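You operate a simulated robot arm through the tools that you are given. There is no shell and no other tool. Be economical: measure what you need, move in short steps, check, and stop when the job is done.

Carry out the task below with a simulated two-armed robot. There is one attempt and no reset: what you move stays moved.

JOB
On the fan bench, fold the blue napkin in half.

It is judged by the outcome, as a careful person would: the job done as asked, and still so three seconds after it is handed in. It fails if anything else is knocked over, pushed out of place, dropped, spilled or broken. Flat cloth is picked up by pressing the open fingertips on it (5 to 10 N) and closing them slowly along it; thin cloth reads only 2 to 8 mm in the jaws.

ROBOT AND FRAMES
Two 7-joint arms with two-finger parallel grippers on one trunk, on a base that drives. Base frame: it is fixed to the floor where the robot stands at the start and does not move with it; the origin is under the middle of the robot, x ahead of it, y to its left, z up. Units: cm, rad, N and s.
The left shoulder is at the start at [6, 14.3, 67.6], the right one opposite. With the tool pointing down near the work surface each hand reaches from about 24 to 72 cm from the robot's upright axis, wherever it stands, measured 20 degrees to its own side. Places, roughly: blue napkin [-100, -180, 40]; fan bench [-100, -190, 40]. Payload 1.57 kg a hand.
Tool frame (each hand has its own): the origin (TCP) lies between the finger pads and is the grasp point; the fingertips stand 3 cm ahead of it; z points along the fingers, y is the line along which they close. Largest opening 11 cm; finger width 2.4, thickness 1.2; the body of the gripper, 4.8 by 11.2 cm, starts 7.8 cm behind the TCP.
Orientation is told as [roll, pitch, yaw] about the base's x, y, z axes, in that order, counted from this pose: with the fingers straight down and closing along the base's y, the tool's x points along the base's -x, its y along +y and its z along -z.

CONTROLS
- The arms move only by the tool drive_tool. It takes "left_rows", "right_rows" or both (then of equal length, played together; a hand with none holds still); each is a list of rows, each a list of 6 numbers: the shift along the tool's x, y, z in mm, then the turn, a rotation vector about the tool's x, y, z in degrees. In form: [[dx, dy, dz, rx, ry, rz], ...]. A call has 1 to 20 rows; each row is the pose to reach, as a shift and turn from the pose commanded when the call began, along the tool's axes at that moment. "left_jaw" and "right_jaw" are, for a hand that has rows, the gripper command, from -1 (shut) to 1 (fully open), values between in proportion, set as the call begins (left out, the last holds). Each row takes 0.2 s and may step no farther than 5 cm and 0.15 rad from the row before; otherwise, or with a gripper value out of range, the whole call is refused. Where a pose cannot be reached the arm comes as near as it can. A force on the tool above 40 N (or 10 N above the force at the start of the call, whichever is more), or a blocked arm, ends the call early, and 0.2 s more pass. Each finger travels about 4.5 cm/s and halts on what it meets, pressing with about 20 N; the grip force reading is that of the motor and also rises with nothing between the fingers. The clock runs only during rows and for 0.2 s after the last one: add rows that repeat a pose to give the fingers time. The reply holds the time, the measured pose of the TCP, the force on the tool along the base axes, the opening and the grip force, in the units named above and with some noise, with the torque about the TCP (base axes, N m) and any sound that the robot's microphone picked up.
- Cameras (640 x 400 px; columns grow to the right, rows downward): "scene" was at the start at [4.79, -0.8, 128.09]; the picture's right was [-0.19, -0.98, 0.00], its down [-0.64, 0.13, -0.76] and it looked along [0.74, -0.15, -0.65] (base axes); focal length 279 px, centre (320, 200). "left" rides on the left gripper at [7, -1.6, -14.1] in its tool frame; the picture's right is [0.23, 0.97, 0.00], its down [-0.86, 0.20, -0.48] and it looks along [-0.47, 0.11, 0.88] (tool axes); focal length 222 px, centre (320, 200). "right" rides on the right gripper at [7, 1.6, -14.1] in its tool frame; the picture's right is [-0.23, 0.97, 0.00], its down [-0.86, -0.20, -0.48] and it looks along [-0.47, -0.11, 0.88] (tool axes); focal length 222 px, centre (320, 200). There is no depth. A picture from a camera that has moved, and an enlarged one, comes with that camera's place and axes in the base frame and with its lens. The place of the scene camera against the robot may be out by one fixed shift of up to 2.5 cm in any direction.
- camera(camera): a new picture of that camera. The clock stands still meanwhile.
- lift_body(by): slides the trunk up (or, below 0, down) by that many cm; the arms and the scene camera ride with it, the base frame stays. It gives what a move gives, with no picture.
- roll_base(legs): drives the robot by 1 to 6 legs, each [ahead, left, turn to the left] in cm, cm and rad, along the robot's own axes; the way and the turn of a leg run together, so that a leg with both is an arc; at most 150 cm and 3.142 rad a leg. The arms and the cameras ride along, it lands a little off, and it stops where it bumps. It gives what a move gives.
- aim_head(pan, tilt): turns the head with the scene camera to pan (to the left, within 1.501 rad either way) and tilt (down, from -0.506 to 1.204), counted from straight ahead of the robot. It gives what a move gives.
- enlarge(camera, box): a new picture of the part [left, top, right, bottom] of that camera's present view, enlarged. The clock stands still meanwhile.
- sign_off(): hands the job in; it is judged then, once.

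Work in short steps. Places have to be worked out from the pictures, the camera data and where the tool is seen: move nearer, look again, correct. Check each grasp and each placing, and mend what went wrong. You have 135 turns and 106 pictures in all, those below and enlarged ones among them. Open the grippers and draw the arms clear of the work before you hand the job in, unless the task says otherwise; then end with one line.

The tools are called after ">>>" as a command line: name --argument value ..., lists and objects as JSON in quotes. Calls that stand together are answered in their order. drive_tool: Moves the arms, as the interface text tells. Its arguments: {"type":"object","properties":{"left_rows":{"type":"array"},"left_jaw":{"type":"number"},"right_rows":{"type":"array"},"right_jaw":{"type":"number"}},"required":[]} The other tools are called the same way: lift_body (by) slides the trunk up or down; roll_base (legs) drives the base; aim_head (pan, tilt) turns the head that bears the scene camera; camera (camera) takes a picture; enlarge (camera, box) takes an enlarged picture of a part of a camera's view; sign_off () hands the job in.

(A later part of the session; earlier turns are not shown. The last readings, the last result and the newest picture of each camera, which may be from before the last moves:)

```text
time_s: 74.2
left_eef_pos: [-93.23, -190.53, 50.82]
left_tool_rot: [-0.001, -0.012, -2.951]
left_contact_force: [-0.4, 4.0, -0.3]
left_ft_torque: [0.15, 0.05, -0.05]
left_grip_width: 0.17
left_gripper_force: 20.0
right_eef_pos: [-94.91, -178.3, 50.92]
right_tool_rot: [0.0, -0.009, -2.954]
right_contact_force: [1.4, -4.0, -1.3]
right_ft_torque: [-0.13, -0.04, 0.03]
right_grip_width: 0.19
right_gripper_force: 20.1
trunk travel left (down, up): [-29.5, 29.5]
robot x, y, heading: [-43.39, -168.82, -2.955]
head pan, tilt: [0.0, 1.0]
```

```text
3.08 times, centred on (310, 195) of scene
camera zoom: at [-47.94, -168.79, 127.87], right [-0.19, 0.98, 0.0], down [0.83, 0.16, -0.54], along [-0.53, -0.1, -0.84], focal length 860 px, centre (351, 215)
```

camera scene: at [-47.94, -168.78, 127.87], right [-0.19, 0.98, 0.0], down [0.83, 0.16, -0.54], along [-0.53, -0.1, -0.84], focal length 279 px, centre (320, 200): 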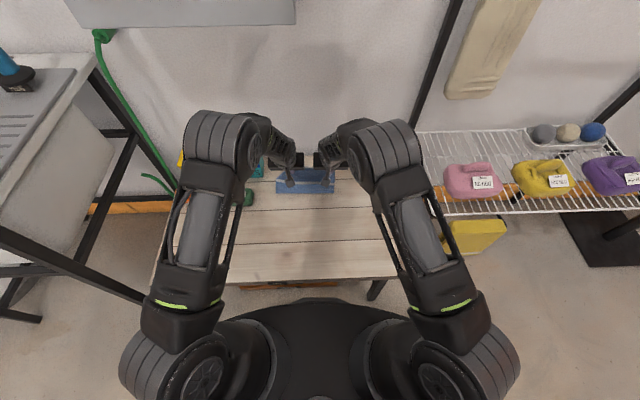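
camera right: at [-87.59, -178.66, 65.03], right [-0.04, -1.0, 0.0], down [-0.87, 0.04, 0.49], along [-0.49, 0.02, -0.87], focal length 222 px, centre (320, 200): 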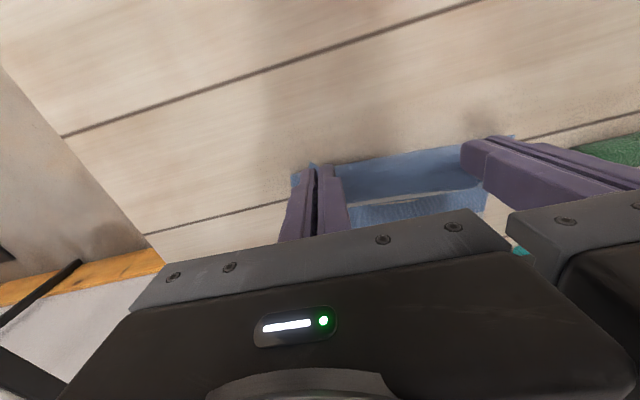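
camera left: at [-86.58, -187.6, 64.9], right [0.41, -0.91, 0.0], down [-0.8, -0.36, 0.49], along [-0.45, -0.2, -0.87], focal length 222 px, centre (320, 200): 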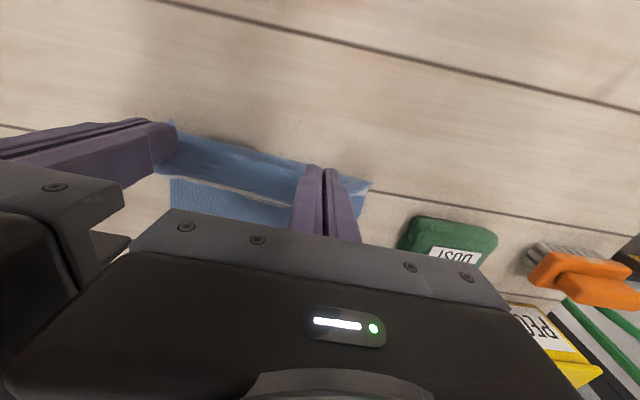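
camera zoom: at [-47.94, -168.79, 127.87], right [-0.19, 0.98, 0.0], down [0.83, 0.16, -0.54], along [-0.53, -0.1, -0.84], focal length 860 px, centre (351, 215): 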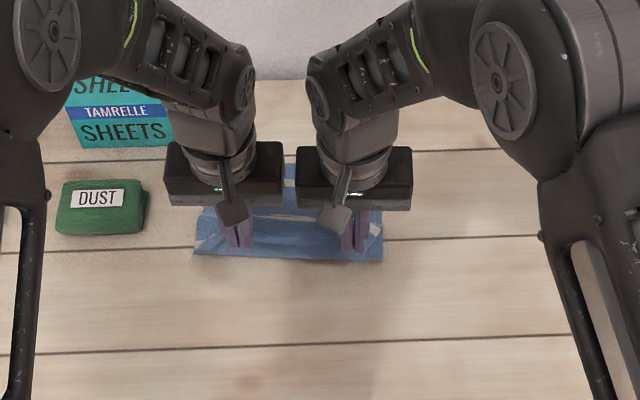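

Grip holds on both sides. I continue with the second, descending half.

>>> drive_tool --left_rows '[[-13, 0, 0.7, 0, -4, 0], [-26.2, 0, 4.5, 0, -8, 0], [-39.4, 0, 10.5, 0, -12, 0], [-52.6, 0, 19.6, 0, -16, 0], [-66, 0, 28.8, 0, -20, 0], [-79.4, 0, 38.1, 0, -24, 0], [-90.9, 0, 44, 0, -28, 0], [-90.9, 0, 44, 0, -28, 0]]' --right_rows '[[-13, 0, 0.7, 0, -4, 0], [-26.2, 0, 4.5, 0, -8, 0], [-39.4, 0, 10.5, 0, -12, 0], [-52.6, 0, 19.6, 0, -16, 0], [-66, 0, 28.8, 0, -20, 0], [-79.4, 0, 38.1, 0, -24, 0], [-90.9, 0, 44, 0, -28, 0], [-90.9, 0, 44, 0, -28, 0]]'

>>> camera --camera "left"

>>> enlarge --camera "right" --box '[250, 0, 640, 240]'

>>> enlarge --camera "scene" --box '[230, 130, 390, 230]'

```text
time_s: 76.0
left_eef_pos: [-102.21, -192.44, 46.73]
left_tool_rot: [-0.001, -0.499, -2.952]
left_contact_force: [-0.2, 5.2, 0.8]
left_ft_torque: [0.14, 0.04, -0.13]
left_grip_width: 0.18
left_gripper_force: 19.6
right_eef_pos: [-103.97, -180.13, 46.76]
right_tool_rot: [0.004, -0.499, -2.957]
right_contact_force: [1.2, -5.5, -0.1]
right_ft_torque: [-0.17, -0.01, 0.15]
right_grip_width: 0.17
right_gripper_force: 19.7
trunk travel left (down, up): [-29.5, 29.5]
robot x, y, heading: [-43.92, -168.93, -2.955]
head pan, tilt: [0.0, 1.0]
```

```text
50 pictures are left
camera left: at [-90.05, -188.36, 55.76], right [0.38, -0.92, -0.11], down [-0.47, -0.29, 0.83], along [-0.8, -0.26, -0.55], focal length 222 px, centre (320, 200)
```

left: 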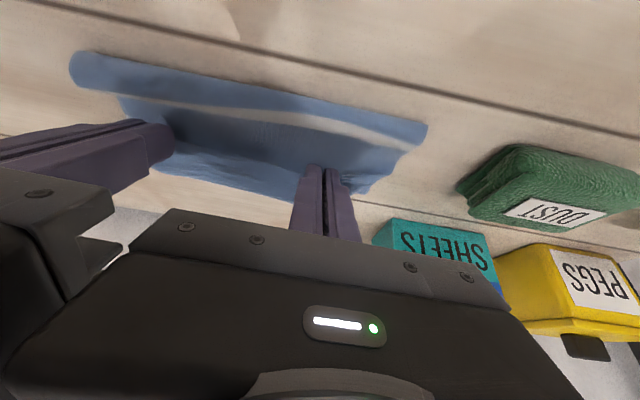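

```text
1.64 times, centred on (445, 120) of right
camera zoom: at [-90.97, -179.35, 55.89], right [-0.01, -0.99, 0.11], down [-0.55, 0.1, 0.83], along [-0.84, -0.05, -0.55], focal length 364 px, centre (115, 331)
```

zoom: 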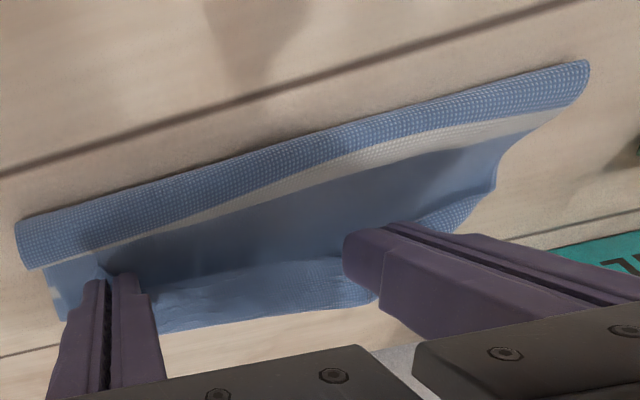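

```text
4.00 times, centred on (310, 180) of scene
camera zoom: at [-47.95, -168.79, 127.87], right [-0.19, 0.98, 0.0], down [0.83, 0.16, -0.54], along [-0.53, -0.1, -0.84], focal length 1118 px, centre (360, 280)
```

zoom: 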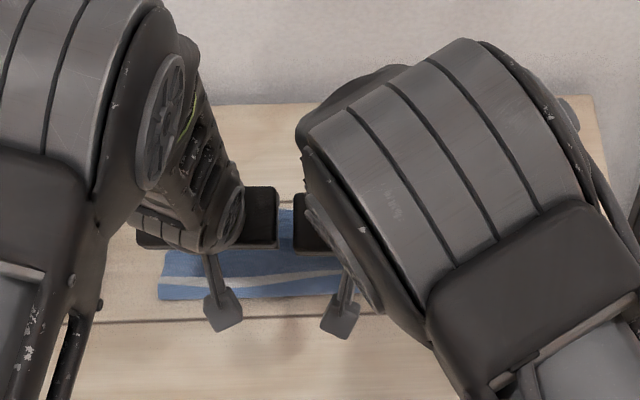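

I enlarge the left view to understand what the strip beyond the hands is.

>>> enlarge --camera "left" --box '[60, 40, 440, 220]'

```text
1.68 times, centred on (250, 130) of left
camera zoom: at [-90.05, -188.36, 55.76], right [0.38, -0.92, -0.11], down [-0.47, -0.29, 0.83], along [-0.8, -0.26, -0.55], focal length 374 px, centre (438, 318)
```

zoom: 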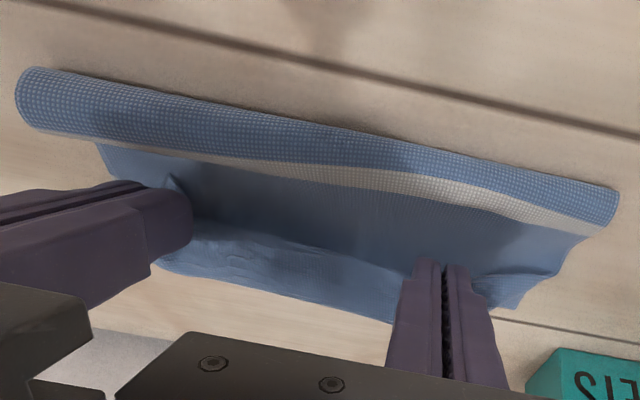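

The strip beyond the fingers appears to be the hem flap pointing forward, just short of the far edge. I move 2 cm forward and 1 cm down to lay the hem at the far edge.

>>> drive_tool --left_rows '[[-5, 0, 6, 0, 0, 0], [-9, 0, 12, 0, 0, 0], [-12.8, 0, 18.4, 0, 0, 0], [-12.8, 0, 18.4, 0, 0, 0]]' --right_rows '[[-5, 0, 6, 0, 0, 0], [-9, 0, 12, 0, 0, 0], [-12.8, 0, 18.4, 0, 0, 0], [-12.8, 0, 18.4, 0, 0, 0]]'

>>> enlarge --camera "left" --box '[60, 40, 440, 220]'

>>> enlarge --camera "right" --box '[240, 40, 620, 220]'

```text
time_s: 77.0
left_eef_pos: [-104.26, -192.93, 45.7]
left_tool_rot: [-0.001, -0.502, -2.953]
left_contact_force: [-1.4, 4.8, 0.4]
left_ft_torque: [0.07, 0.03, -0.12]
left_grip_width: 0.15
left_gripper_force: 19.9
right_eef_pos: [-105.73, -180.44, 45.65]
right_tool_rot: [0.004, -0.497, -2.956]
right_contact_force: [0.7, -5.1, -0.7]
right_ft_torque: [-0.08, -0.02, 0.08]
right_grip_width: 0.19
right_gripper_force: 19.7
trunk travel left (down, up): [-29.5, 29.5]
robot x, y, heading: [-43.63, -168.66, -2.951]
head pan, tilt: [0.0, 1.0]
```

```text
1.68 times, centred on (250, 130) of left
camera zoom: at [-92.01, -188.69, 54.76], right [0.38, -0.92, -0.11], down [-0.47, -0.29, 0.83], along [-0.79, -0.26, -0.55], focal length 374 px, centre (438, 318)
```

zoom: 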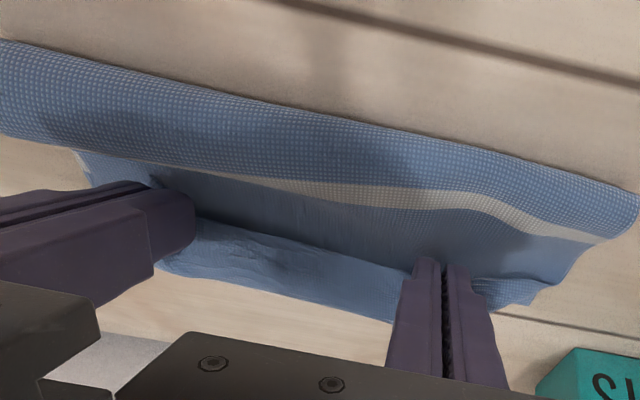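

```text
1.68 times, centred on (430, 130) of right
camera zoom: at [-92.96, -179.77, 54.85], right [-0.02, -0.99, 0.11], down [-0.55, 0.1, 0.83], along [-0.83, -0.05, -0.55], focal length 374 px, centre (135, 318)
```

zoom: 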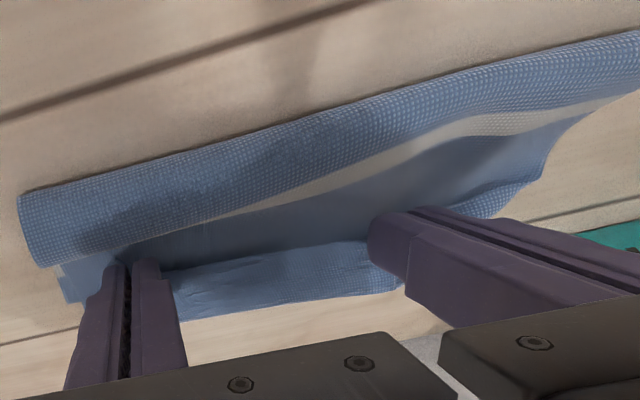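

The strip moves with the hands, so it is the hem flap, now lying at about F≈68.5, over the far edge. I open the jaws and lift straight up, clear of the cloth.

>>> drive_tool --left_rows '[[0, 0, 0, 0, 0, 0], [0, 0, 0, 0, 0, 0], [0, 0, 0, 0, 0, 0]]' --right_rows '[[0, 0, 0, 0, 0, 0], [0, 0, 0, 0, 0, 0], [0, 0, 0, 0, 0, 0]]' --left_jaw -0.7 --right_jaw -0.7

>>> drive_tool --left_rows '[[-10, 0, -18, 0, 0, 0], [-22, 0, -40, 0, 0, 0], [-35, 10, -65, 0, 0, 0], [-25, 30, -95, 0, 0, 0], [0, 60, -115, 0, 0, 0], [30, 80, -140, 0, 0, 0], [65, 80, -165, 0, 0, 0]]' --right_rows '[[-10, 0, -18, 0, 0, 0], [-22, 0, -40, 0, 0, 0], [-35, -10, -65, 0, 0, 0], [-25, -30, -95, 0, 0, 0], [0, -60, -115, 0, 0, 0], [30, -80, -140, 0, 0, 0], [65, -80, -165, 0, 0, 0]]'

>>> enlarge --camera "scene" --box '[210, 130, 410, 260]'

>>> camera --camera "right"

```text
time_s: 77.8
left_eef_pos: [-104.2, -192.75, 45.83]
left_tool_rot: [0.001, -0.501, -2.952]
left_contact_force: [0.2, -0.3, -0.1]
left_ft_torque: [0.04, -0.03, 0.01]
left_grip_width: 1.65
left_gripper_force: 0.1
right_eef_pos: [-105.8, -180.51, 45.73]
right_tool_rot: [0.004, -0.5, -2.958]
right_contact_force: [0.2, -1.1, -0.3]
right_ft_torque: [0.0, 0.03, 0.0]
right_grip_width: 1.64
right_gripper_force: 0.0
trunk travel left (down, up): [-29.5, 29.5]
robot x, y, heading: [-43.3, -168.72, -2.958]
head pan, tilt: [0.0, 1.0]
```

```text
time_s: 79.4
left_eef_pos: [-89.13, -198.45, 57.41]
left_tool_rot: [0.0, -0.502, -2.951]
left_contact_force: [0.0, -0.4, -1.1]
left_ft_torque: [-0.01, -0.01, -0.01]
left_grip_width: 1.65
left_gripper_force: 0.1
right_eef_pos: [-94.04, -169.91, 56.98]
right_tool_rot: [0.004, -0.499, -2.955]
right_contact_force: [-0.4, -0.5, -0.3]
right_ft_torque: [-0.02, 0.02, 0.03]
right_grip_width: 1.63
right_gripper_force: 0.1
trunk travel left (down, up): [-29.5, 29.5]
robot x, y, heading: [-43.58, -168.86, -2.955]
head pan, tilt: [0.0, 1.0]
```

```text
3.08 times, centred on (310, 195) of scene
camera zoom: at [-47.92, -168.79, 127.87], right [-0.19, 0.98, 0.0], down [0.83, 0.16, -0.54], along [-0.53, -0.1, -0.84], focal length 860 px, centre (351, 215)
```

zoom: 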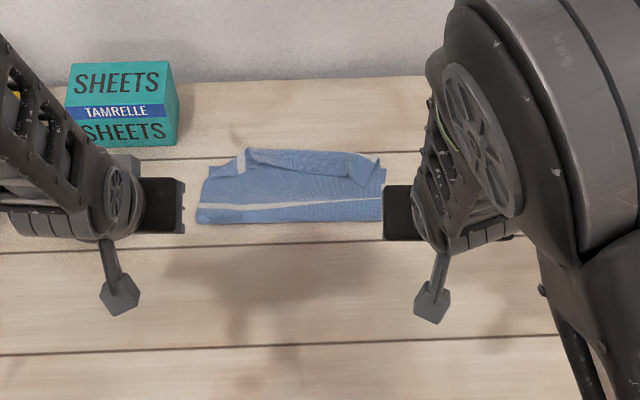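

```text
43 pictures are left
camera right: at [-81.06, -169.2, 66.01], right [-0.02, -0.99, 0.11], down [-0.55, 0.1, 0.83], along [-0.83, -0.05, -0.55], focal length 222 px, centre (320, 200)
```

right: 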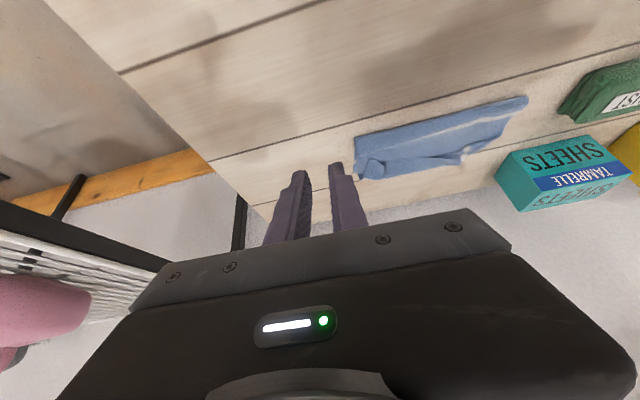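

Folded over; I zoom in closely to see the hem and corners.

>>> enlarge --camera "scene" --box '[262, 168, 342, 210]'

>>> enlarge --camera "right" --box '[330, 80, 550, 200]'

>>> camera --camera "left"

```text
8.00 times, centred on (302, 189) of scene
camera zoom: at [-47.92, -168.79, 127.87], right [-0.19, 0.98, 0.0], down [0.83, 0.16, -0.54], along [-0.53, -0.1, -0.84], focal length 2235 px, centre (464, 288)
```

zoom: 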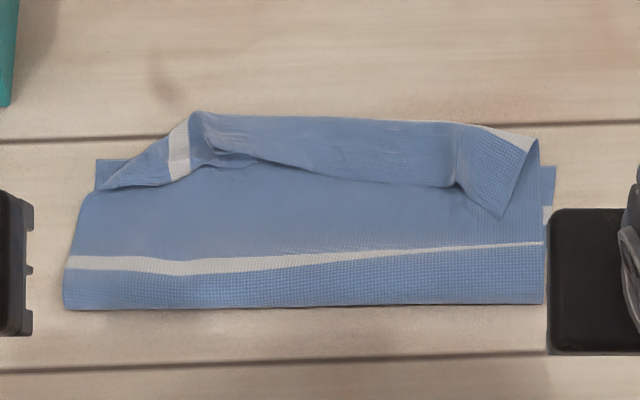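

```text
2.91 times, centred on (440, 140) of right
camera zoom: at [-81.06, -169.2, 66.01], right [-0.02, -0.99, 0.11], down [-0.55, 0.1, 0.83], along [-0.83, -0.05, -0.55], focal length 646 px, centre (-29, 374)
```

zoom: 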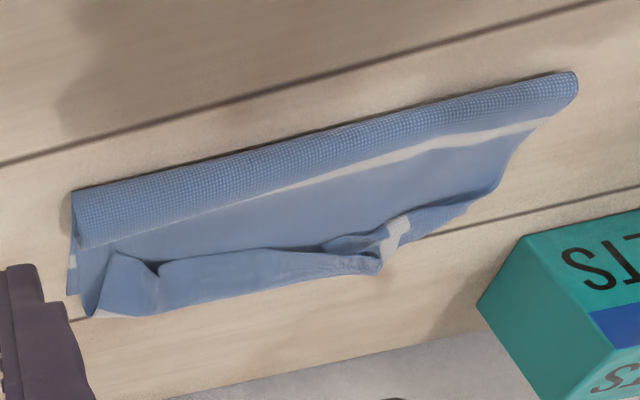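

```text
40 pictures are left
camera left: at [-76.88, -194.31, 66.4], right [0.38, -0.92, -0.11], down [-0.47, -0.29, 0.83], along [-0.8, -0.26, -0.55], focal length 222 px, centre (320, 200)
```

left: 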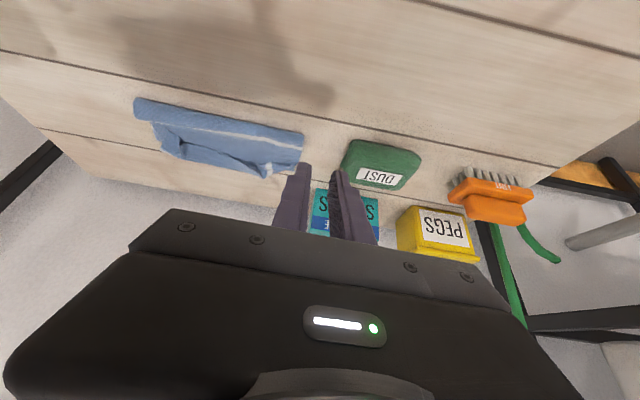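

The hem flap (~3.5 cm) is folded back on top and the fold line is ~2.7 cm too far forward, so I'll undo and redo with a lower arc and a taut finish. The pinched ridges still stand where I released, so I return the hands to exactly the release pose to regrip them.

>>> drive_tool --left_rows '[[-35, 0, 25, 0, 0, 0], [-65, -20, 50, 0, 0, 0], [-90, -50, 70, 0, 0, 0], [-100, -70, 100, 0, 0, 0], [-87, -80, 125, 0, 0, 0], [-75, -80, 147, 0, 0, 0], [-67, -80, 162, 0, 0, 0], [-67, -80, 162, 0, 0, 0]]' --right_rows '[[-35, 0, 25, 0, 0, 0], [-65, 20, 50, 0, 0, 0], [-90, 50, 70, 0, 0, 0], [-100, 70, 100, 0, 0, 0], [-87, 80, 125, 0, 0, 0], [-75, 80, 147, 0, 0, 0], [-67, 80, 162, 0, 0, 0], [-67, 80, 162, 0, 0, 0]]' --left_jaw -0.6 --right_jaw -0.6

>>> enlarge --camera "left" --box '[100, 60, 440, 240]'

>>> enlarge --camera "right" --box '[200, 60, 540, 240]'

```text
time_s: 81.2
left_eef_pos: [-104.36, -192.83, 46.02]
left_tool_rot: [-0.003, -0.501, -2.952]
left_contact_force: [0.0, -0.4, 0.2]
left_ft_torque: [0.01, 0.02, 0.01]
left_grip_width: 2.18
left_gripper_force: 0.0
right_eef_pos: [-106.06, -180.67, 45.91]
right_tool_rot: [0.003, -0.5, -2.957]
right_contact_force: [0.7, 0.2, -0.1]
right_ft_torque: [-0.02, 0.03, 0.0]
right_grip_width: 2.19
right_gripper_force: 0.1
trunk travel left (down, up): [-29.5, 29.5]
robot x, y, heading: [-43.63, -168.78, -2.953]
head pan, tilt: [0.0, 1.0]
```

```text
1.88 times, centred on (270, 150) of left
camera zoom: at [-92.09, -188.72, 55.01], right [0.38, -0.92, -0.11], down [-0.47, -0.29, 0.83], along [-0.8, -0.26, -0.55], focal length 418 px, centre (414, 294)
```

zoom: 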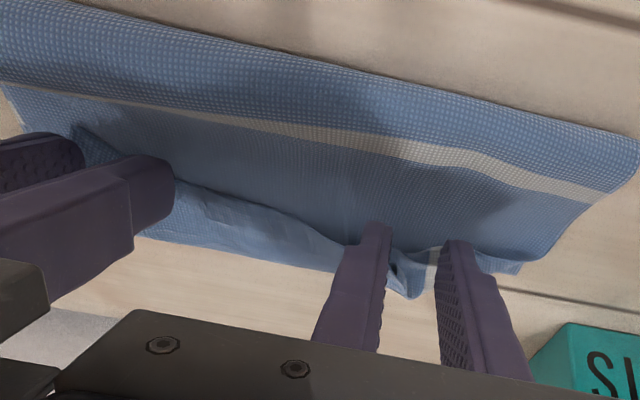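

```text
1.88 times, centred on (370, 150) of right
camera zoom: at [-93.04, -179.91, 54.93], right [-0.02, -0.99, 0.11], down [-0.55, 0.1, 0.83], along [-0.83, -0.05, -0.55], focal length 418 px, centre (226, 294)
```

zoom: 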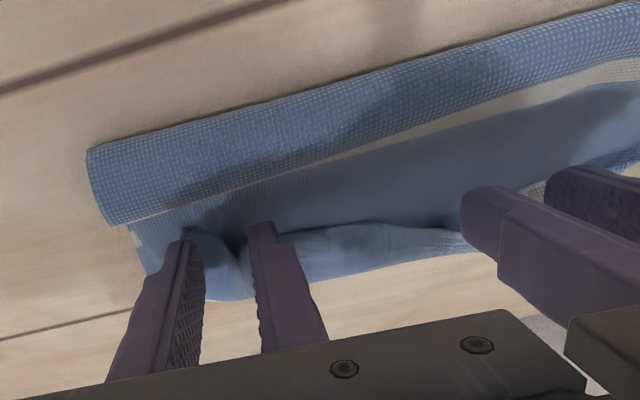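

Cloth stands between the fingers on both hands; I close slowly and lift slightly to check.

>>> drive_tool --left_rows '[[0, 0, 0, 0, 0, 0], [0, 0, 0, 0, 0, 0], [0, 0, 0, 0, 0, 0], [0, 0, 0, 0, 0, 0]]' --right_rows '[[0, 0, 0, 0, 0, 0], [0, 0, 0, 0, 0, 0], [0, 0, 0, 0, 0, 0], [0, 0, 0, 0, 0, 0]]' --left_jaw -1 --right_jaw -1

>>> drive_tool --left_rows '[[-4, 0, -9, 0, 0, 0], [-6, 0, -18, 0, 0, 0], [0, 0, -30, 0, 0, 0]]' --right_rows '[[-4, 0, -9, 0, 0, 0], [-6, 0, -18, 0, 0, 0], [0, 0, -30, 0, 0, 0]]'

>>> camera --camera "left"

>>> camera --camera "right"

```text
time_s: 82.2
left_eef_pos: [-104.28, -192.83, 45.97]
left_tool_rot: [-0.002, -0.5, -2.954]
left_contact_force: [-0.4, 3.0, 0.3]
left_ft_torque: [0.03, 0.0, -0.05]
left_grip_width: 0.15
left_gripper_force: 20.4
right_eef_pos: [-106.05, -180.68, 45.68]
right_tool_rot: [0.002, -0.5, -2.957]
right_contact_force: [1.2, -3.4, -0.7]
right_ft_torque: [-0.08, 0.0, 0.06]
right_grip_width: 0.18
right_gripper_force: 20.2
trunk travel left (down, up): [-29.5, 29.5]
robot x, y, heading: [-43.52, -169.05, -2.95]
head pan, tilt: [0.0, 1.0]
```

```text
time_s: 83.0
left_eef_pos: [-102.81, -192.52, 48.59]
left_tool_rot: [-0.002, -0.501, -2.95]
left_contact_force: [-0.5, 3.1, 1.1]
left_ft_torque: [0.07, 0.02, -0.07]
left_grip_width: 0.12
left_gripper_force: 19.9
right_eef_pos: [-104.53, -180.39, 48.67]
right_tool_rot: [0.004, -0.5, -2.958]
right_contact_force: [0.2, -3.3, 0.4]
right_ft_torque: [-0.05, 0.0, 0.05]
right_grip_width: 0.17
right_gripper_force: 20.1
trunk travel left (down, up): [-29.5, 29.5]
robot x, y, heading: [-43.53, -168.62, -2.952]
head pan, tilt: [0.0, 1.0]
```

```text
37 pictures are left
camera left: at [-90.64, -188.39, 57.64], right [0.38, -0.92, -0.11], down [-0.47, -0.29, 0.83], along [-0.79, -0.26, -0.55], focal length 222 px, centre (320, 200)
```

left: 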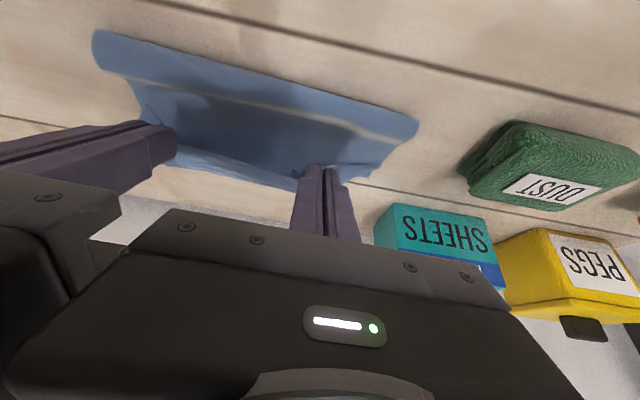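

```text
36 pictures are left
camera right: at [-91.58, -179.57, 57.8], right [-0.02, -0.99, 0.11], down [-0.55, 0.1, 0.83], along [-0.83, -0.05, -0.55], focal length 222 px, centre (320, 200)
```

right: 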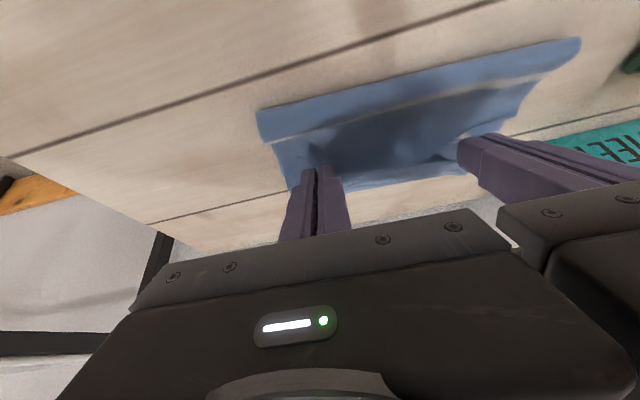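

Both hems are held again. I carry the edge back in a high arc so the napkin unrolls taut and lies flat, tilting the fingers back to the grasp tilt.

>>> drive_tool --left_rows '[[-0.9, 0, -26.7, 0, 2.6, 0], [1.2, 0, -51.8, 0, 5.6, 0], [8.6, 0, -77.5, 0, 8.6, 0], [18.5, 0, -97.9, 0, 12.6, 0], [33.3, 0, -112.9, 0, 16.6, 0], [50.5, 0, -123.5, 0, 20.6, 0], [71.2, 0, -127.7, 0, 24.6, 0], [92, 0, -127.3, 0, 28.6, 0], [112.5, 0, -123.2, 0, 32.6, 0], [131.4, 0, -113.5, 0, 36.6, 0], [146.9, 0, -101.8, 0, 40.6, 0], [160.7, 0, -89, 0, 44.6, 0], [171, 0, -76.3, 0, 48.6, 0], [180.2, 0, -67.7, 0, 48.6, 0], [180.2, 0, -67.7, 0, 48.6, 0]]' --right_rows '[[-0.9, 0, -26.7, 0, 2.6, 0], [1.2, 0, -51.8, 0, 5.6, 0], [8.6, 0, -77.5, 0, 8.6, 0], [18.5, 0, -97.9, 0, 12.6, 0], [33.3, 0, -112.9, 0, 16.6, 0], [50.5, 0, -123.5, 0, 20.6, 0], [71.2, 0, -127.7, 0, 24.6, 0], [92, 0, -127.3, 0, 28.6, 0], [112.5, 0, -123.2, 0, 32.6, 0], [131.4, 0, -113.5, 0, 36.6, 0], [146.9, 0, -101.8, 0, 40.6, 0], [160.7, 0, -89, 0, 44.6, 0], [171, 0, -76.3, 0, 48.6, 0], [180.2, 0, -67.7, 0, 48.6, 0], [180.2, 0, -67.7, 0, 48.6, 0]]'

>>> enlarge --camera "scene" --box '[230, 140, 390, 260]'

>>> enlarge --camera "left" --box '[60, 40, 440, 260]'

```text
time_s: 86.2
left_eef_pos: [-83.98, -189.23, 45.9]
left_tool_rot: [-0.003, 0.348, -2.954]
left_contact_force: [-1.0, 5.4, -0.1]
left_ft_torque: [0.18, 0.05, -0.02]
left_grip_width: 0.08
left_gripper_force: 20.2
right_eef_pos: [-85.89, -176.88, 45.89]
right_tool_rot: [0.003, 0.349, -2.955]
right_contact_force: [1.2, -5.4, 1.3]
right_ft_torque: [-0.21, -0.03, -0.03]
right_grip_width: 0.19
right_gripper_force: 19.8
trunk travel left (down, up): [-29.5, 29.5]
robot x, y, heading: [-43.4, -168.81, -2.949]
head pan, tilt: [0.0, 1.0]
```

```text
3.33 times, centred on (310, 200) of scene
camera zoom: at [-47.93, -168.78, 127.87], right [-0.19, 0.98, 0.0], down [0.83, 0.16, -0.54], along [-0.53, -0.1, -0.84], focal length 931 px, centre (353, 200)
```

zoom: 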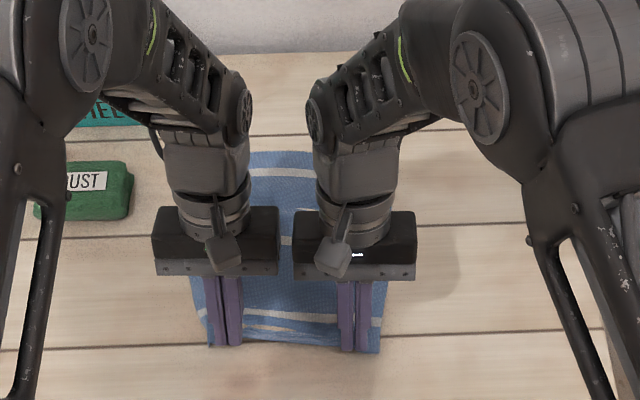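

```text
1.68 times, centred on (250, 150) of left
camera zoom: at [-82.72, -187.16, 61.65], right [0.39, -0.92, 0.08], down [-0.91, -0.38, 0.16], along [-0.12, -0.13, -0.98], focal length 374 px, centre (438, 284)
```

zoom: 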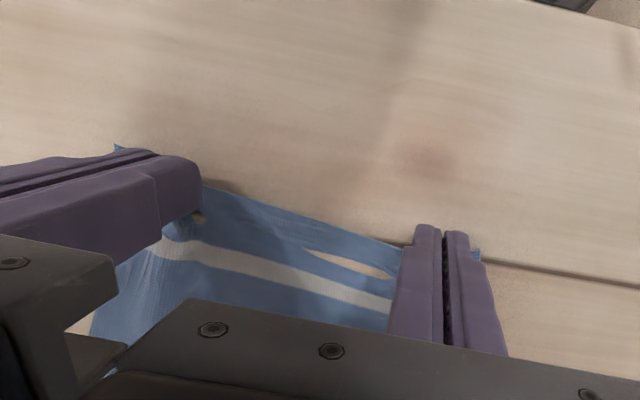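

Nearly flat again, with both grips holding; hem at F≈42.4, far edge ≈66.3. I refold now with a much lower arc (about 4 cm), stopping short of the end to check.

>>> drive_tool --left_rows '[[-1.3, 0, -11, 0, 0, 0], [-7.3, 0, -23.8, 0, 0, 0], [-14.2, 0, -33.9, 0, -4, 0], [-23.9, 0, -42.4, 0, -8, 0], [-34.6, 0, -48.1, 0, -12, 0], [-46, 0, -51.8, 0, -16, 0], [-57.5, 0, -55.3, 0, -20, 0], [-69.3, 0, -57.8, 0, -24, 0], [-82.1, 0, -58.4, 0, -28, 0], [-95.3, 0, -57.8, 0, -32, 0], [-108.8, 0, -56.3, 0, -36, 0], [-122.6, 0, -54.6, 0, -40, 0], [-136, 0, -53.9, 0, -44, 0], [-148.9, 0, -54.9, 0, -48, 0]]' --right_rows '[[-1.3, 0, -11, 0, 0, 0], [-7.3, 0, -23.8, 0, 0, 0], [-14.2, 0, -33.9, 0, -4, 0], [-23.9, 0, -42.4, 0, -8, 0], [-34.6, 0, -48.1, 0, -12, 0], [-46, 0, -51.8, 0, -16, 0], [-57.5, 0, -55.3, 0, -20, 0], [-69.3, 0, -57.8, 0, -24, 0], [-82.1, 0, -58.4, 0, -28, 0], [-95.3, 0, -57.8, 0, -32, 0], [-108.8, 0, -56.3, 0, -36, 0], [-122.6, 0, -54.6, 0, -40, 0], [-136, 0, -53.9, 0, -44, 0], [-148.9, 0, -54.9, 0, -48, 0]]'

>>> camera --camera "left"

>>> enlarge --camera "scene" --box '[230, 140, 390, 240]'

```text
time_s: 89.2
left_eef_pos: [-99.76, -191.89, 46.01]
left_tool_rot: [0.0, -0.49, -2.953]
left_contact_force: [-0.2, 0.8, -0.4]
left_ft_torque: [0.02, 0.02, -0.02]
left_grip_width: 0.12
left_gripper_force: 20.0
right_eef_pos: [-101.52, -179.94, 46.04]
right_tool_rot: [0.004, -0.49, -2.958]
right_contact_force: [0.0, -1.3, -0.4]
right_ft_torque: [0.01, 0.01, 0.01]
right_grip_width: 0.2
right_gripper_force: 19.7
trunk travel left (down, up): [-29.5, 29.5]
robot x, y, heading: [-43.37, -168.92, -2.952]
head pan, tilt: [0.0, 1.0]
```

```text
33 pictures are left
camera left: at [-87.6, -187.81, 55.21], right [0.38, -0.92, -0.11], down [-0.48, -0.3, 0.82], along [-0.79, -0.26, -0.55], focal length 222 px, centre (320, 200)
```

left: 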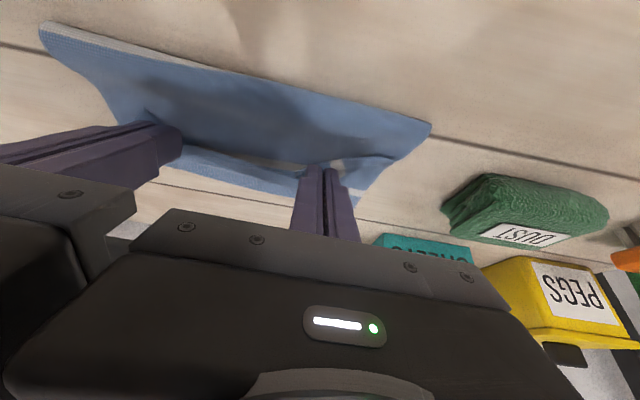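

```text
4.00 times, centred on (310, 190) of scene
camera zoom: at [-47.94, -168.79, 127.87], right [-0.19, 0.98, 0.0], down [0.83, 0.16, -0.54], along [-0.53, -0.1, -0.84], focal length 1118 px, centre (360, 240)
```

zoom: 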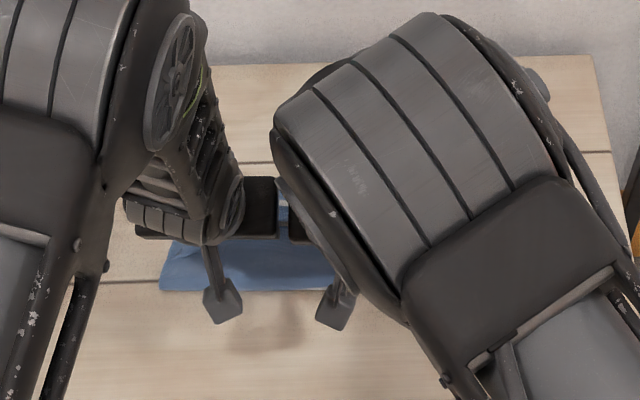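

Now the mid-stripe sits right at the fold line — half. I enlarge the left view to judge the hem and far edge.

>>> enlarge --camera "left" --box '[30, 10, 450, 230]'

```text
1.52 times, centred on (240, 120) of left
camera zoom: at [-87.6, -187.81, 55.21], right [0.38, -0.92, -0.11], down [-0.48, -0.3, 0.82], along [-0.79, -0.26, -0.55], focal length 338 px, centre (442, 322)
```

zoom: 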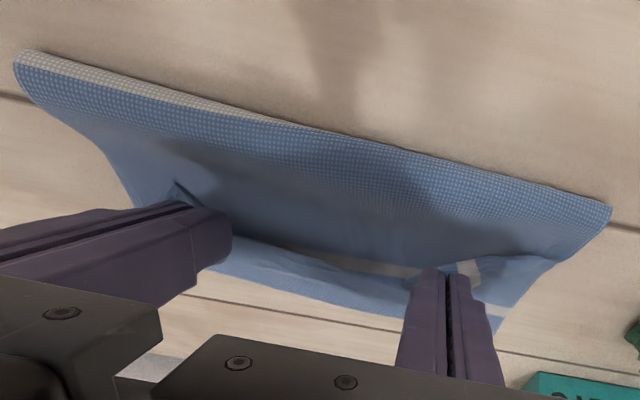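

The fold is good (F≈54.6); the far edge is at F≈65.8, and the hem ~3 cm short of it. I move the hem forward 3.3 cm, low.

>>> drive_tool --left_rows '[[-7, 0, 4.5, 0, 0, 0], [-14, 0, 9, 0, 0, 0], [-21, 0, 13.5, 0, 0, 0], [-27.6, 0, 18.1, 0, 0, 0], [-27.6, 0, 18.1, 0, 0, 0]]' --right_rows '[[-7, 0, 4.5, 0, 0, 0], [-14, 0, 9, 0, 0, 0], [-21, 0, 13.5, 0, 0, 0], [-27.6, 0, 18.1, 0, 0, 0], [-27.6, 0, 18.1, 0, 0, 0]]'

>>> enlarge --camera "left" --box '[30, 10, 450, 230]'

>>> enlarge --camera "right" --box '[200, 10, 620, 230]'

```text
time_s: 90.4
left_eef_pos: [-102.87, -192.61, 45.78]
left_tool_rot: [-0.001, -0.489, -2.952]
left_contact_force: [0.5, 1.8, 0.2]
left_ft_torque: [0.06, -0.02, -0.06]
left_grip_width: 0.11
left_gripper_force: 20.6
right_eef_pos: [-104.63, -180.58, 45.75]
right_tool_rot: [0.005, -0.486, -2.957]
right_contact_force: [0.0, -0.7, -0.3]
right_ft_torque: [-0.07, -0.07, 0.03]
right_grip_width: 0.18
right_gripper_force: 19.4
trunk travel left (down, up): [-29.5, 29.5]
robot x, y, heading: [-43.3, -169.02, -2.951]
head pan, tilt: [0.0, 1.0]
```

```text
1.52 times, centred on (240, 120) of left
camera zoom: at [-90.78, -188.46, 54.95], right [0.38, -0.92, -0.11], down [-0.48, -0.3, 0.82], along [-0.79, -0.26, -0.56], focal length 338 px, centre (442, 322)
```

zoom: 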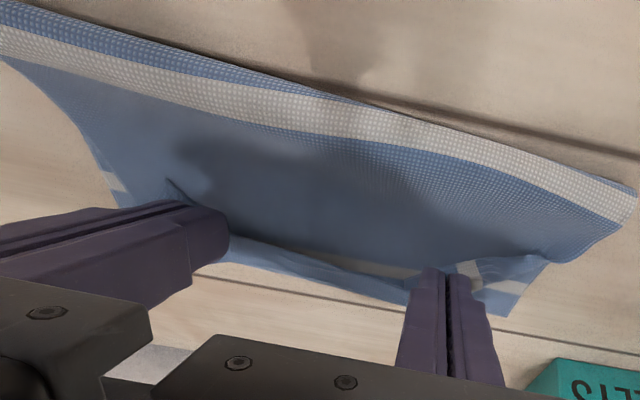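

```text
1.52 times, centred on (410, 120) of right
camera zoom: at [-91.79, -179.76, 54.94], right [-0.02, -0.99, 0.11], down [-0.56, 0.1, 0.82], along [-0.83, -0.05, -0.56], focal length 338 px, centre (183, 322)
```

zoom: 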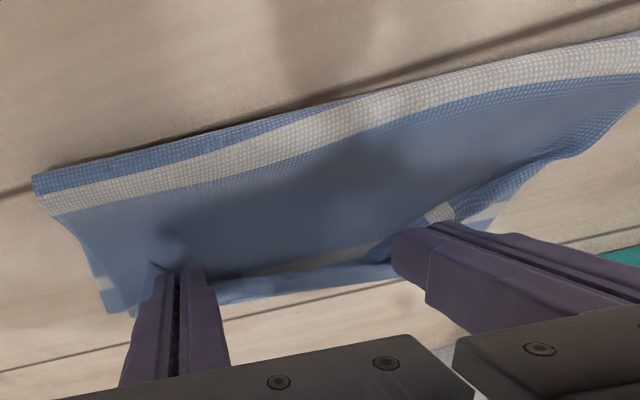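

The hem flap now points forward correctly (stripe, then hem) and lies at about the far edge (F≈66.5). I release gently and withdraw upward.

>>> drive_tool --left_rows '[[1, 0, 2, 0, 0, 0], [1, 0, 2, 0, 0, 0], [1, 0, 2, 0, 0, 0]]' --right_rows '[[1, 0, 2, 0, 0, 0], [1, 0, 2, 0, 0, 0], [1, 0, 2, 0, 0, 0]]' --left_jaw -0.75 --right_jaw -0.75

>>> drive_tool --left_rows '[[-5, 0, -9, 0, 0, 0], [-11, 0, -20, 0, 0, 0], [-22, 0, -40, 0, 0, 0], [-35, 10, -65, 0, 0, 0], [-25, 30, -95, 0, 0, 0], [0, 60, -115, 0, 0, 0], [30, 80, -140, 0, 0, 0], [65, 80, -165, 0, 0, 0]]' --right_rows '[[-5, 0, -9, 0, 0, 0], [-11, 0, -20, 0, 0, 0], [-22, 0, -40, 0, 0, 0], [-35, -10, -65, 0, 0, 0], [-25, -30, -95, 0, 0, 0], [0, -60, -115, 0, 0, 0], [30, -80, -140, 0, 0, 0], [65, -80, -165, 0, 0, 0]]'

>>> enlarge --camera "scene" --box '[258, 160, 348, 216]'

>>> enlarge --camera "right" --box '[330, 60, 570, 200]'

```text
time_s: 91.2
left_eef_pos: [-102.92, -192.62, 45.43]
left_tool_rot: [-0.001, -0.49, -2.952]
left_contact_force: [-0.6, -0.4, 0.7]
left_ft_torque: [-0.01, 0.03, -0.01]
left_grip_width: 1.38
left_gripper_force: 0.0
right_eef_pos: [-104.68, -180.44, 45.45]
right_tool_rot: [0.001, -0.487, -2.956]
right_contact_force: [-0.4, 0.2, -0.7]
right_ft_torque: [0.01, 0.01, 0.03]
right_grip_width: 1.39
right_gripper_force: 0.1
trunk travel left (down, up): [-29.5, 29.5]
robot x, y, heading: [-43.71, -168.8, -2.955]
head pan, tilt: [0.0, 1.0]
```

```text
time_s: 93.0
left_eef_pos: [-88.2, -197.8, 57.0]
left_tool_rot: [-0.004, -0.49, -2.951]
left_contact_force: [-0.3, 0.9, 0.0]
left_ft_torque: [0.01, -0.01, -0.02]
left_grip_width: 1.38
left_gripper_force: 0.0
right_eef_pos: [-92.7, -170.02, 56.89]
right_tool_rot: [0.003, -0.488, -2.957]
right_contact_force: [0.3, -0.1, -0.1]
right_ft_torque: [0.02, 0.03, -0.01]
right_grip_width: 1.36
right_gripper_force: 0.1
trunk travel left (down, up): [-29.5, 29.5]
robot x, y, heading: [-43.4, -169.09, -2.956]
head pan, tilt: [0.0, 1.0]
```

```text
7.11 times, centred on (303, 188) of scene
camera zoom: at [-47.92, -168.78, 127.87], right [-0.19, 0.98, 0.0], down [0.83, 0.16, -0.54], along [-0.53, -0.1, -0.84], focal length 1987 px, centre (441, 285)
```

zoom: 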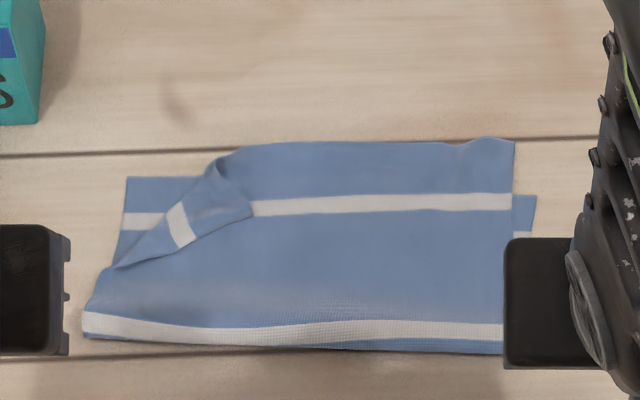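

```text
2.67 times, centred on (450, 130) of right
camera zoom: at [-79.84, -169.42, 66.24], right [-0.02, -0.99, 0.11], down [-0.56, 0.1, 0.82], along [-0.83, -0.05, -0.56], focal length 592 px, centre (-27, 387)
```

zoom: 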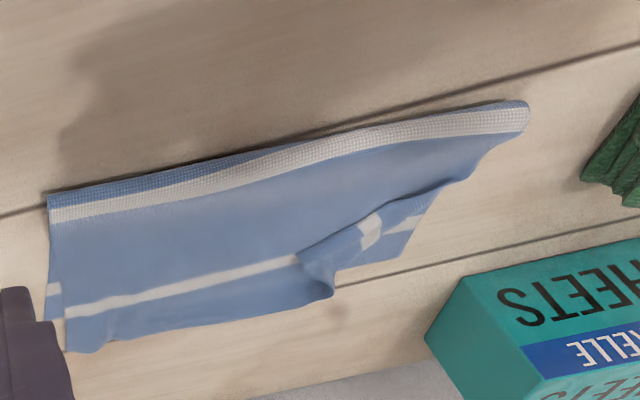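

Much better: the hem is forward and flat, overshooting the far edge by ~2.5 cm, with only the left corner turned back. I look at that corner from the left hand.

>>> enlarge --camera "left" --box '[110, 80, 330, 200]'

```text
2.91 times, centred on (220, 140) of left
camera zoom: at [-75.99, -193.62, 66.11], right [0.38, -0.92, -0.11], down [-0.48, -0.3, 0.82], along [-0.79, -0.26, -0.56], focal length 646 px, centre (611, 374)
```

zoom: 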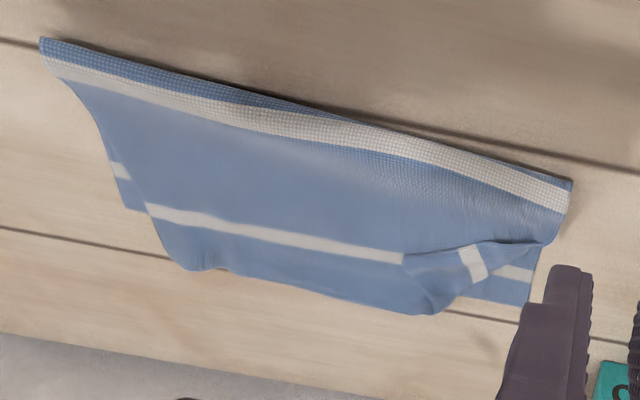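

The turned-back corner's tip is at about F 63.7, R −10.2. I bring the left hand, fingers vertical, over the flap (F 64.5, R −12.5), just above it.

>>> drive_tool --left_rows '[[-30.8, -20, 16.5, 0, 5, 0], [-66, -45, 35.3, 0, 12, 0], [-92.1, -65, 60.5, 0, 18, 0], [-109, -79, 92.2, 0, 24, 0], [-102.3, -79, 128.2, 0, 28, 0], [-88.2, -79, 154.6, 0, 28, 0], [-88.2, -79, 154.6, 0, 28, 0]]' --left_jaw -0.67

>>> enlarge --camera "left" --box '[200, 80, 440, 240]'

```text
time_s: 94.6
left_eef_pos: [-104.2, -193.14, 47.32]
left_tool_rot: [-0.001, 0.0, -2.949]
left_contact_force: [0.8, 0.0, -0.1]
left_ft_torque: [0.01, 0.01, -0.01]
left_grip_width: 1.84
left_gripper_force: 0.2
right_eef_pos: [-92.82, -170.29, 56.98]
right_tool_rot: [0.003, -0.487, -2.957]
right_contact_force: [0.0, -0.4, 0.4]
right_ft_torque: [0.01, -0.03, 0.02]
right_grip_width: 1.39
right_gripper_force: 0.0
trunk travel left (down, up): [-29.5, 29.5]
robot x, y, heading: [-43.51, -169.03, -2.951]
head pan, tilt: [0.0, 1.0]
```

```text
2.50 times, centred on (320, 160) of left
camera zoom: at [-97.74, -190.04, 61.42], right [0.41, -0.91, 0.0], down [-0.8, -0.36, 0.48], along [-0.44, -0.19, -0.88], focal length 555 px, centre (320, 300)
```

zoom: 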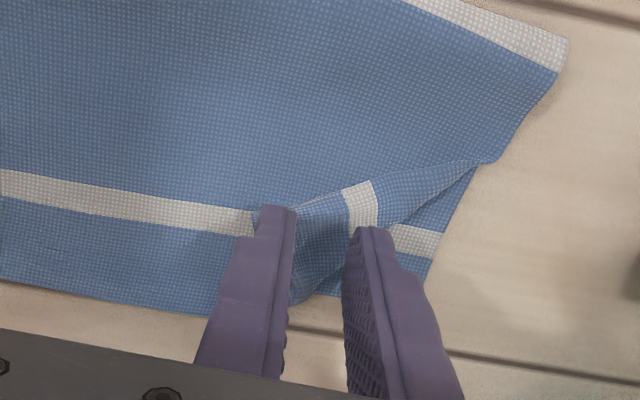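

The fingers straddle the flap well. I descend to light contact.

>>> drive_tool --left_rows '[[0, 0, 8, 0, 0, 0], [0, 0, 15, 0, 0, 0], [0, 0, 18, 0, 0, 0], [0, 0, 18, 0, 0, 0]]'

```text
time_s: 95.6
left_eef_pos: [-104.13, -193.05, 45.61]
left_tool_rot: [0.0, -0.001, -2.953]
left_contact_force: [-0.3, 0.4, -1.3]
left_ft_torque: [-0.02, -0.03, 0.02]
left_grip_width: 1.81
left_gripper_force: 0.0
right_eef_pos: [-92.75, -170.18, 56.96]
right_tool_rot: [0.004, -0.488, -2.957]
right_contact_force: [0.1, -0.3, -0.7]
right_ft_torque: [0.0, -0.02, -0.04]
right_grip_width: 1.41
right_gripper_force: 0.1
trunk travel left (down, up): [-29.5, 29.5]
robot x, y, heading: [-43.14, -168.78, -2.954]
head pan, tilt: [0.0, 1.0]
```

Not quite touching; 2.5 mm more, then check the force.

>>> drive_tool --left_rows '[[0, 0, 2.5, 0, 0, 0], [0, 0, 2.5, 0, 0, 0]]'

```text
time_s: 96.2
left_eef_pos: [-104.29, -193.09, 45.48]
left_tool_rot: [-0.003, -0.001, -2.955]
left_contact_force: [1.3, -0.1, 0.3]
left_ft_torque: [0.0, 0.04, -0.02]
left_grip_width: 1.83
left_gripper_force: 0.0
right_eef_pos: [-92.82, -170.09, 56.83]
right_tool_rot: [0.004, -0.488, -2.957]
right_contact_force: [0.0, 0.0, -0.1]
right_ft_torque: [0.0, 0.0, 0.01]
right_grip_width: 1.38
right_gripper_force: 0.1
trunk travel left (down, up): [-29.5, 29.5]
robot x, y, heading: [-43.59, -168.72, -2.955]
head pan, tilt: [0.0, 1.0]
```

>>> drive_tool --left_rows '[[0, 0, 1.3, 0, 0, 0], [0, 0, 1.3, 0, 0, 0]]'

```text
time_s: 96.8
left_eef_pos: [-104.28, -193.12, 45.17]
left_tool_rot: [0.0, -0.001, -2.953]
left_contact_force: [0.5, 0.1, 0.5]
left_ft_torque: [0.02, 0.0, 0.06]
left_grip_width: 1.8
left_gripper_force: 0.1
right_eef_pos: [-92.67, -170.13, 56.99]
right_tool_rot: [0.003, -0.488, -2.957]
right_contact_force: [-0.4, 0.0, 0.0]
right_ft_torque: [0.0, 0.04, 0.0]
right_grip_width: 1.42
right_gripper_force: 0.1
trunk travel left (down, up): [-29.5, 29.5]
robot x, y, heading: [-43.51, -168.93, -2.951]
head pan, tilt: [0.0, 1.0]
```

Still no contact at 45.2; another 1 mm down with the same light touch.

>>> drive_tool --left_rows '[[0, 0, 1.2, 0, 0, 0], [0, 0, 1.2, 0, 0, 0]]'

```text
time_s: 97.4
left_eef_pos: [-104.31, -193.12, 45.17]
left_tool_rot: [0.001, -0.003, -2.951]
left_contact_force: [1.4, 0.1, 3.8]
left_ft_torque: [-0.02, -0.06, 0.03]
left_grip_width: 1.82
left_gripper_force: 0.0
right_eef_pos: [-92.61, -170.31, 57.1]
right_tool_rot: [0.003, -0.489, -2.956]
right_contact_force: [-0.1, -0.3, -0.9]
right_ft_torque: [0.03, -0.01, 0.01]
right_grip_width: 1.42
right_gripper_force: 0.0
trunk travel left (down, up): [-29.5, 29.5]
robot x, y, heading: [-43.36, -168.93, -2.955]
head pan, tilt: [0.0, 1.0]
```

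A light 3.8 N. I close slowly with a hair more pressure.

>>> drive_tool --left_rows '[[0, 0, 0.3, 0, 0, 0], [0, 0, 0.3, 0, 0, 0]]' --left_jaw -0.78

>>> drive_tool --left_rows '[[0, 0, 0, 0, 0, 0], [0, 0, 0, 0, 0, 0]]' --left_jaw -0.88

>>> drive_tool --left_rows '[[0, 0, 0, 0, 0, 0], [0, 0, 0, 0, 0, 0], [0, 0, -8, 0, 0, 0], [0, 0, -16, 0, 0, 0]]' --left_jaw -1

>>> enlarge --camera "left" --box '[200, 80, 440, 240]'

```text
time_s: 98.0
left_eef_pos: [-104.27, -193.19, 45.26]
left_tool_rot: [-0.001, -0.002, -2.954]
left_contact_force: [0.7, 1.2, 6.1]
left_ft_torque: [0.04, -0.05, 0.0]
left_grip_width: 1.22
left_gripper_force: 0.1
right_eef_pos: [-92.7, -170.16, 57.08]
right_tool_rot: [0.002, -0.488, -2.957]
right_contact_force: [0.2, -0.2, 0.4]
right_ft_torque: [0.01, -0.04, 0.01]
right_grip_width: 1.4
right_gripper_force: 0.0
trunk travel left (down, up): [-29.5, 29.5]
robot x, y, heading: [-43.6, -169.26, -2.954]
head pan, tilt: [0.0, 1.0]
```

```text
time_s: 98.6
left_eef_pos: [-104.4, -193.06, 45.12]
left_tool_rot: [-0.001, -0.002, -2.953]
left_contact_force: [0.9, 0.1, 6.6]
left_ft_torque: [0.02, 0.0, 0.04]
left_grip_width: 0.76
left_gripper_force: 0.1
right_eef_pos: [-92.81, -170.11, 56.99]
right_tool_rot: [0.002, -0.488, -2.957]
right_contact_force: [0.1, 0.4, 0.1]
right_ft_torque: [-0.01, -0.01, 0.01]
right_grip_width: 1.39
right_gripper_force: 0.0
trunk travel left (down, up): [-29.5, 29.5]
robot x, y, heading: [-43.53, -169.18, -2.955]
head pan, tilt: [0.0, 1.0]
```

```text
time_s: 99.6
left_eef_pos: [-104.25, -193.15, 46.68]
left_tool_rot: [0.0, 0.0, -2.952]
left_contact_force: [-0.2, -0.2, -0.1]
left_ft_torque: [0.0, 0.01, 0.03]
left_grip_width: 0.18
left_gripper_force: 19.7
right_eef_pos: [-92.72, -170.13, 57.0]
right_tool_rot: [0.004, -0.489, -2.956]
right_contact_force: [-0.6, -0.3, 1.1]
right_ft_torque: [0.0, 0.02, -0.01]
right_grip_width: 1.38
right_gripper_force: 0.0
trunk travel left (down, up): [-29.5, 29.5]
robot x, y, heading: [-43.04, -168.97, -2.952]
head pan, tilt: [0.0, 1.0]
```

```text
2.50 times, centred on (320, 160) of left
camera zoom: at [-97.88, -190.07, 60.8], right [0.41, -0.91, 0.0], down [-0.8, -0.36, 0.48], along [-0.44, -0.19, -0.88], focal length 555 px, centre (320, 300)
```

zoom: 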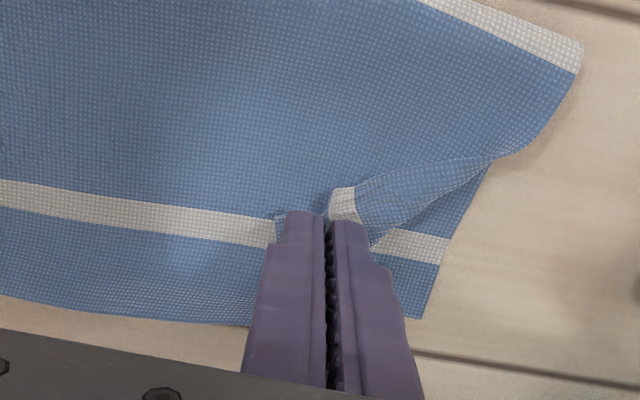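

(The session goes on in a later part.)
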